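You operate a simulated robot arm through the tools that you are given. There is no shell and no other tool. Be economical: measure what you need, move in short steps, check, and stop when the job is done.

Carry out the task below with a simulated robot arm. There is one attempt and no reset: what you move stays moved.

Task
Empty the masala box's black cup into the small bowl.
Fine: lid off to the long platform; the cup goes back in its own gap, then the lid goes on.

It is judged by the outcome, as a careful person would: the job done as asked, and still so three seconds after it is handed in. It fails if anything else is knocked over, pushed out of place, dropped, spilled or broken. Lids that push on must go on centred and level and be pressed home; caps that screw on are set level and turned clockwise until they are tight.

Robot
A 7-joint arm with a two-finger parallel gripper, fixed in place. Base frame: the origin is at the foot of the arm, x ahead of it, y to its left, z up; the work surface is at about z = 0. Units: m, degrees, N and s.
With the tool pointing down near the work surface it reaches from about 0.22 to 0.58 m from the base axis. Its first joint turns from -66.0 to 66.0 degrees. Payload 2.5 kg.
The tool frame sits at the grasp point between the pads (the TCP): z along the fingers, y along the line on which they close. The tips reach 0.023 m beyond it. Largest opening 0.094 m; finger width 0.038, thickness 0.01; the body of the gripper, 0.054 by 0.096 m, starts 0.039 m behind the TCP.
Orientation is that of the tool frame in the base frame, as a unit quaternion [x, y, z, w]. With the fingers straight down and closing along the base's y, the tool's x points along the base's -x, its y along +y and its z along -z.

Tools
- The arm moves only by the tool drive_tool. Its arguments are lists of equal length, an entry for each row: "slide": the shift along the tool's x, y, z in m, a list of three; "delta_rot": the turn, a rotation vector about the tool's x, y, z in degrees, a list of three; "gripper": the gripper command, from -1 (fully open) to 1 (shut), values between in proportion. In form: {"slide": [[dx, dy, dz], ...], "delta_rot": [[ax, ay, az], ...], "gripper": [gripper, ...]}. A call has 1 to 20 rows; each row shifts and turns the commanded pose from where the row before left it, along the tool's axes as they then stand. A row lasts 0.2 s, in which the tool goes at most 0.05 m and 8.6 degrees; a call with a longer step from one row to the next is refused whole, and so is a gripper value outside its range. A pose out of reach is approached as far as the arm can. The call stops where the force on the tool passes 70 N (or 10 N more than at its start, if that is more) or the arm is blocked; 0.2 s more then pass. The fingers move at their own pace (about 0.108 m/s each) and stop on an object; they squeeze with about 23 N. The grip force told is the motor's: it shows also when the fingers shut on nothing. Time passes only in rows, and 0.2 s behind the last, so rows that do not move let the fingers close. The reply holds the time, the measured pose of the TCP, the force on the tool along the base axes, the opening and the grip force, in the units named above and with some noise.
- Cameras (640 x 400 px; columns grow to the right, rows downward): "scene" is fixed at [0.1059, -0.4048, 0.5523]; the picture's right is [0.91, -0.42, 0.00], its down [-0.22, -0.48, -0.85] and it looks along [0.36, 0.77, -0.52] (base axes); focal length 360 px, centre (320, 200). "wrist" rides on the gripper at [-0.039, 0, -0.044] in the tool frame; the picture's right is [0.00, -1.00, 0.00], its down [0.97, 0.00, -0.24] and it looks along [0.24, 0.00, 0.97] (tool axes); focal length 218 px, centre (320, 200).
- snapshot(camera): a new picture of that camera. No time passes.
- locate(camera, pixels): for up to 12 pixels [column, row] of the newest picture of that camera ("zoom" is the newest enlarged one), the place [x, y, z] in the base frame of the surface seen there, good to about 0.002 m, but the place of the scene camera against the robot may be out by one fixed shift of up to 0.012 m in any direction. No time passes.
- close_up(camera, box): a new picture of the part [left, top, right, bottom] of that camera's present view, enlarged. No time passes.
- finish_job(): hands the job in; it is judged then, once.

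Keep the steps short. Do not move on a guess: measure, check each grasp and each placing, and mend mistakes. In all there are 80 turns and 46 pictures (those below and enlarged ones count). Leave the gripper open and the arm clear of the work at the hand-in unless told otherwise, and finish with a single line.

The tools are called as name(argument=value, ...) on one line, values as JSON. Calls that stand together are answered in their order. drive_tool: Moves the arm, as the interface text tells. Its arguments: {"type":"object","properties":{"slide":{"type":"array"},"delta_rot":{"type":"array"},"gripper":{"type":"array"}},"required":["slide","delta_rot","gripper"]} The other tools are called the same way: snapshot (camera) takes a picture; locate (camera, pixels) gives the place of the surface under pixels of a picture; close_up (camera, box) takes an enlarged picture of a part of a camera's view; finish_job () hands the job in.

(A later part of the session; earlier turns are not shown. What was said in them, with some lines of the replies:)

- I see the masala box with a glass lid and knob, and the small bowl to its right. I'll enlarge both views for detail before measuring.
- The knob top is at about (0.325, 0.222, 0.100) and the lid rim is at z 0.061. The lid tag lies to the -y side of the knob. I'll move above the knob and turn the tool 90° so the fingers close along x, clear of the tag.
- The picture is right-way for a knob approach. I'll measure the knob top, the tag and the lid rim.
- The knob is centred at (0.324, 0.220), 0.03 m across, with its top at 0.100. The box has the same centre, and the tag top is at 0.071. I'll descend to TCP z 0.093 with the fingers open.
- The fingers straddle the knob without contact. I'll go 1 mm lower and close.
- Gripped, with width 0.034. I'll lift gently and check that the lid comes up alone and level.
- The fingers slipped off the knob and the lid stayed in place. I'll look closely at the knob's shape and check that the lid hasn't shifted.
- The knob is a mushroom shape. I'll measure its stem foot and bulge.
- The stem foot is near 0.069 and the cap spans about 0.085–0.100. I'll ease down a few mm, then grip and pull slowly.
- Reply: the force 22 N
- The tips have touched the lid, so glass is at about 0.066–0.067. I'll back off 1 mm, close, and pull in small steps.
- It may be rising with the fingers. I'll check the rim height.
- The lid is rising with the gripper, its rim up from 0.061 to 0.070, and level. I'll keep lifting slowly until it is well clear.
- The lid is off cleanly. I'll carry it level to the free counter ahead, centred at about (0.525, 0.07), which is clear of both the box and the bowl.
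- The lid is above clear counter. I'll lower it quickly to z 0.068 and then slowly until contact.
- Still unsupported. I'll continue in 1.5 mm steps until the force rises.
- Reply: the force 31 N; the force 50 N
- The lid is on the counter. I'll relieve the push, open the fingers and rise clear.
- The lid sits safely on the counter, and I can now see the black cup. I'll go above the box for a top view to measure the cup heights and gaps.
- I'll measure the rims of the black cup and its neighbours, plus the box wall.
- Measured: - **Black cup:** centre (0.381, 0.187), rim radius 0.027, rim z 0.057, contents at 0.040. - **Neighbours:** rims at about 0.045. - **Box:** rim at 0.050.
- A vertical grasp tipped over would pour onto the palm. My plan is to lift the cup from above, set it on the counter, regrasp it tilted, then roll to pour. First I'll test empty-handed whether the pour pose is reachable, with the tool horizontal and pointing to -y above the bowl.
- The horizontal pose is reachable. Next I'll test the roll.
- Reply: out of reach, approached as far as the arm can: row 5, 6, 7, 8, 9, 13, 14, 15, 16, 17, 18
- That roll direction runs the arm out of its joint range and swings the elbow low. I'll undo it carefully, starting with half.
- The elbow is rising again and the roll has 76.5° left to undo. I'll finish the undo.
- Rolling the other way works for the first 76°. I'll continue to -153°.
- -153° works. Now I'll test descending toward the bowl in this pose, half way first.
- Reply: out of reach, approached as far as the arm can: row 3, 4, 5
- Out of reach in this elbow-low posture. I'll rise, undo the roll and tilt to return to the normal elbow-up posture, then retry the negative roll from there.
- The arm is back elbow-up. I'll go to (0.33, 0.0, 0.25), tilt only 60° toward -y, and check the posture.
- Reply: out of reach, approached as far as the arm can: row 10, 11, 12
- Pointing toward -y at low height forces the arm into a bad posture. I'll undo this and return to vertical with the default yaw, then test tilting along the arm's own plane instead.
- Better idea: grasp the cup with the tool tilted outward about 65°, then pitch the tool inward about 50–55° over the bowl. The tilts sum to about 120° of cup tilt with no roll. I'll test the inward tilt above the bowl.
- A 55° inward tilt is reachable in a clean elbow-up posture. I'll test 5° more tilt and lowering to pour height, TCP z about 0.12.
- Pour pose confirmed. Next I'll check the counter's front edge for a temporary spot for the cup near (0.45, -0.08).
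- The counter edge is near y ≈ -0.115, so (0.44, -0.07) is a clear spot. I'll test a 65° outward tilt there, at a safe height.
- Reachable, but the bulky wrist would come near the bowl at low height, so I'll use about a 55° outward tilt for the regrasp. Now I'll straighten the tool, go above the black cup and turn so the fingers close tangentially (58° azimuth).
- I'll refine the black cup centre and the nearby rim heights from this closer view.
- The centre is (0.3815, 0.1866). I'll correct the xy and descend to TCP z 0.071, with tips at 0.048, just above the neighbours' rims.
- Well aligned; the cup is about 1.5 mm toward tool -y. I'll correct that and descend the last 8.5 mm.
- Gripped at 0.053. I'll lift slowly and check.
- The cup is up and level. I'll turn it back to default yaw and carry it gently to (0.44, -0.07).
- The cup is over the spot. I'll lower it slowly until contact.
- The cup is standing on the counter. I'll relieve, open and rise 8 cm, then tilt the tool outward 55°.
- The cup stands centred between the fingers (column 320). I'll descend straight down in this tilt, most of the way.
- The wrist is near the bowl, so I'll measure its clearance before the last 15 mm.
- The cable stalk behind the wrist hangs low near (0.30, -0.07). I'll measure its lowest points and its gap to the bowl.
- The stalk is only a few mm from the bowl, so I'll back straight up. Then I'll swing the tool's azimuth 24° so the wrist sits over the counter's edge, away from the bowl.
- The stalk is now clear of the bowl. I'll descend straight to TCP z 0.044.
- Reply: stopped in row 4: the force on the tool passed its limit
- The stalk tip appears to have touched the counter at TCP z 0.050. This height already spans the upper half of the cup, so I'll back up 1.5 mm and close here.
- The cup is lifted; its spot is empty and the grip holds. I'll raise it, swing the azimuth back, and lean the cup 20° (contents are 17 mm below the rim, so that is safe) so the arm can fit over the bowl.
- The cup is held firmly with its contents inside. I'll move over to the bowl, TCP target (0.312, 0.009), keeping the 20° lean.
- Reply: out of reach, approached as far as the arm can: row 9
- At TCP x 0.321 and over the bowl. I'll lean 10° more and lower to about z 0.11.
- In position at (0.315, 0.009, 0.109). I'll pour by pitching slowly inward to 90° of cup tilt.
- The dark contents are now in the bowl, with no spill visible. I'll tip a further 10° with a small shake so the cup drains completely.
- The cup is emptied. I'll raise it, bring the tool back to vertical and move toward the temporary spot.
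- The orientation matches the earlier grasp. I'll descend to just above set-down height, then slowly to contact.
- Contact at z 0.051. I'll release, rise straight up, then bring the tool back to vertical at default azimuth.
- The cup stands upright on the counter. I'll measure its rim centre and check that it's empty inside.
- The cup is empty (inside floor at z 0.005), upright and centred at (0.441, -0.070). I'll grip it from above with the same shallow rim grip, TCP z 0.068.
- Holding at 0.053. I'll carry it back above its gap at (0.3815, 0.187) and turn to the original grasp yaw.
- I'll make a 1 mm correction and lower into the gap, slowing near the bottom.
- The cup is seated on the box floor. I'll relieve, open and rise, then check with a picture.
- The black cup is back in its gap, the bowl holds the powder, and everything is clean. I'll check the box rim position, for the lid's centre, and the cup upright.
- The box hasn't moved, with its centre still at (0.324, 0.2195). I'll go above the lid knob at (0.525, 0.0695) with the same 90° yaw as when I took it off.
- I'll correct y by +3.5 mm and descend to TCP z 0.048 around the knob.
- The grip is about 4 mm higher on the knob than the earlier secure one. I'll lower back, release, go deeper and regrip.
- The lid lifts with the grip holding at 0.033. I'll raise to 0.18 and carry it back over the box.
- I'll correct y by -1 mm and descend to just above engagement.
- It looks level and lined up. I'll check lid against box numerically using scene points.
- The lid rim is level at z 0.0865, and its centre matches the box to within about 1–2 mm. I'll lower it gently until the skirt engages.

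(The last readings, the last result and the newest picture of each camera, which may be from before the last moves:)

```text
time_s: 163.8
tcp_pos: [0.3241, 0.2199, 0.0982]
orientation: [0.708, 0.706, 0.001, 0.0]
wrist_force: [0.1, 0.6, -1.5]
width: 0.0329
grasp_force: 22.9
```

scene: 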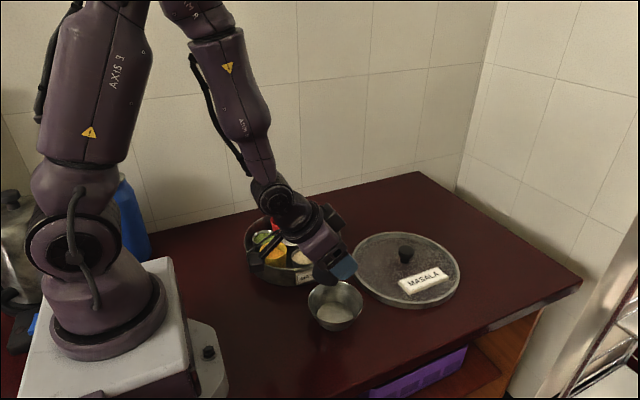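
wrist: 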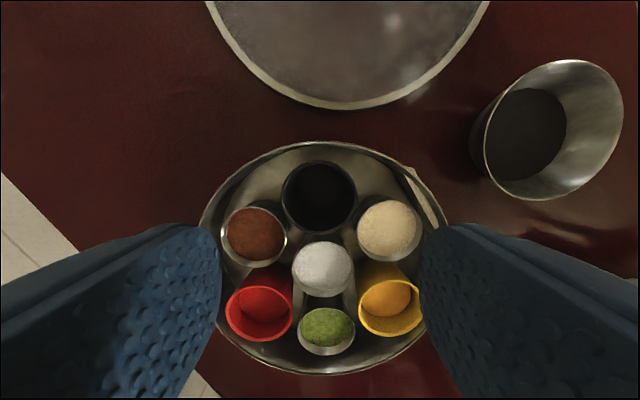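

No resistance so far. I'll continue down in 1.5 mm steps until it seats.

drive_tool(slide=[[0, 0, 0.0015], [0, 0, 0.0015], [0, 0, 0.0015], [0, 0, 0.0015], [0, 0, 0]], delta_rot=[[0, 0, 0], [0, 0, 0], [0, 0, 0], [0, 0, 0], [0, 0, 0]], gripper=[1, 1, 1, 1, 1])

drive_tool(slide=[[0, 0, 0.001], [0, 0, 0.001], [0, 0, 0.001], [0, 0, 0]], delta_rot=[[0, 0, 0], [0, 0, 0], [0, 0, 0], [0, 0, 0]], gripper=[1, 1, 1, 1])

```text
time_s: 164.9
tcp_pos: [0.3253, 0.22, 0.092]
orientation: [0.708, 0.706, 0.002, 0.0]
wrist_force: [0.0, 0.0, -1.5]
width: 0.0331
grasp_force: 22.4
```

```text
time_s: 165.9
tcp_pos: [0.3242, 0.2204, 0.0907]
orientation: [0.708, 0.706, 0.002, 0.0]
wrist_force: [-7.8, -3.0, 32.4]
width: 0.0333
grasp_force: 23.3
```

It has seated at z ≈ 0.091, the same as the original seated height. I'll press home a little more firmly.

drive_tool(slide=[[0, 0, 0.001], [0, 0, 0.001], [0, 0, 0]], delta_rot=[[0, 0, 0], [0, 0, 0], [0, 0, 0]], gripper=[1, 1, 1])

```text
time_s: 166.8
tcp_pos: [0.3258, 0.2206, 0.0903]
orientation: [0.708, 0.706, 0.005, -0.001]
wrist_force: [-12.1, -8.1, 64.3]
width: 0.0334
grasp_force: 23.1
```

The lid is pressed at 64 N with no further travel, so it is home. I'll relieve, open, rise clear and take the last wrist view to check.

drive_tool(slide=[[0, 0, -0.002], [0, 0, -0.0018], [0, 0, 0], [0, 0, 0], [0, 0, 0], [0, 0, -0.005], [0, 0, -0.02], [0, 0, -0.035], [0, 0, -0.035], [0, 0, -0.035], [0, 0, 0]], delta_rot=[[0, 0, 0], [0, 0, 0], [0, 0, 0], [0, 0, 0], [0, 0, 0], [0, 0, 0], [0, 0, 0], [0, 0, 0], [0, 0, 0], [0, 0, 0], [0, 0, 0]], gripper=[1, 1, -0.2, -0.2, -0.2, -0.2, -0.2, -0.2, -1, -1, -1])

snapshot(camera="wrist")

locate(camera="wrist", pixels=[[320, 55], [320, 285], [205, 165], [436, 165], [320, 190], [240, 85], [400, 85], [240, 250], [400, 250]])

```text
time_s: 169.2
tcp_pos: [0.3219, 0.219, 0.2213]
orientation: [0.708, 0.706, 0.001, -0.001]
wrist_force: [-0.7, 0.0, -0.3]
width: 0.0938
grasp_force: 0.1
```

```text
0 pictures are left
```

wrist: 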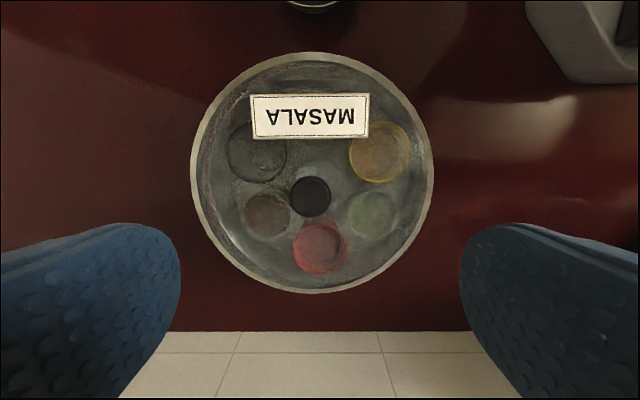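

```text
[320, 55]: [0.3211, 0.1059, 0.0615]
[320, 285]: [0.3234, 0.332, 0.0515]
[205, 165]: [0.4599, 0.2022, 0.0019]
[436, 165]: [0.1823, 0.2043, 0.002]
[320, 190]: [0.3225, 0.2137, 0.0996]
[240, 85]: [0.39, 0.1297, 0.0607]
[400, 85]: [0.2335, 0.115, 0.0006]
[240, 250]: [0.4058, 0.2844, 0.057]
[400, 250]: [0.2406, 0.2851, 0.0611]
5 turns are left
```

I'll recheck the lid's level and centre using points on its actual rim.

locate(camera="wrist", pixels=[[194, 175], [431, 175], [312, 55], [312, 290], [230, 85], [395, 85], [225, 258], [398, 258], [310, 195], [291, 196], [330, 196], [310, 216]])

```text
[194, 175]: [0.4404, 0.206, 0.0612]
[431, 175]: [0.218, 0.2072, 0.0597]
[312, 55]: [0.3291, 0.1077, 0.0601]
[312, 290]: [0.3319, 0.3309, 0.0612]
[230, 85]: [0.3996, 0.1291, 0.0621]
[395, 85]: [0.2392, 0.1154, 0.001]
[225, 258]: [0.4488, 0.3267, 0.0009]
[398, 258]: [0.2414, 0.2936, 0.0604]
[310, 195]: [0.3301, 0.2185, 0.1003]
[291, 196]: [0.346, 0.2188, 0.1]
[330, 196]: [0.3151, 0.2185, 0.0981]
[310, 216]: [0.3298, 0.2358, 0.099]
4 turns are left
```

The lid is level all round at z about 0.061, its original seated height, and the knob is at the lid's centre. The gripper is open and clear above the box, so I'm handing in.

finish_job()

```text
The job is handed in.
```

The black cup is emptied into the small bowl and back in its own gap, and the lid is pressed on level; the lid ended about 5 mm further forward than at the start, and I could not check whether the box slid with it.
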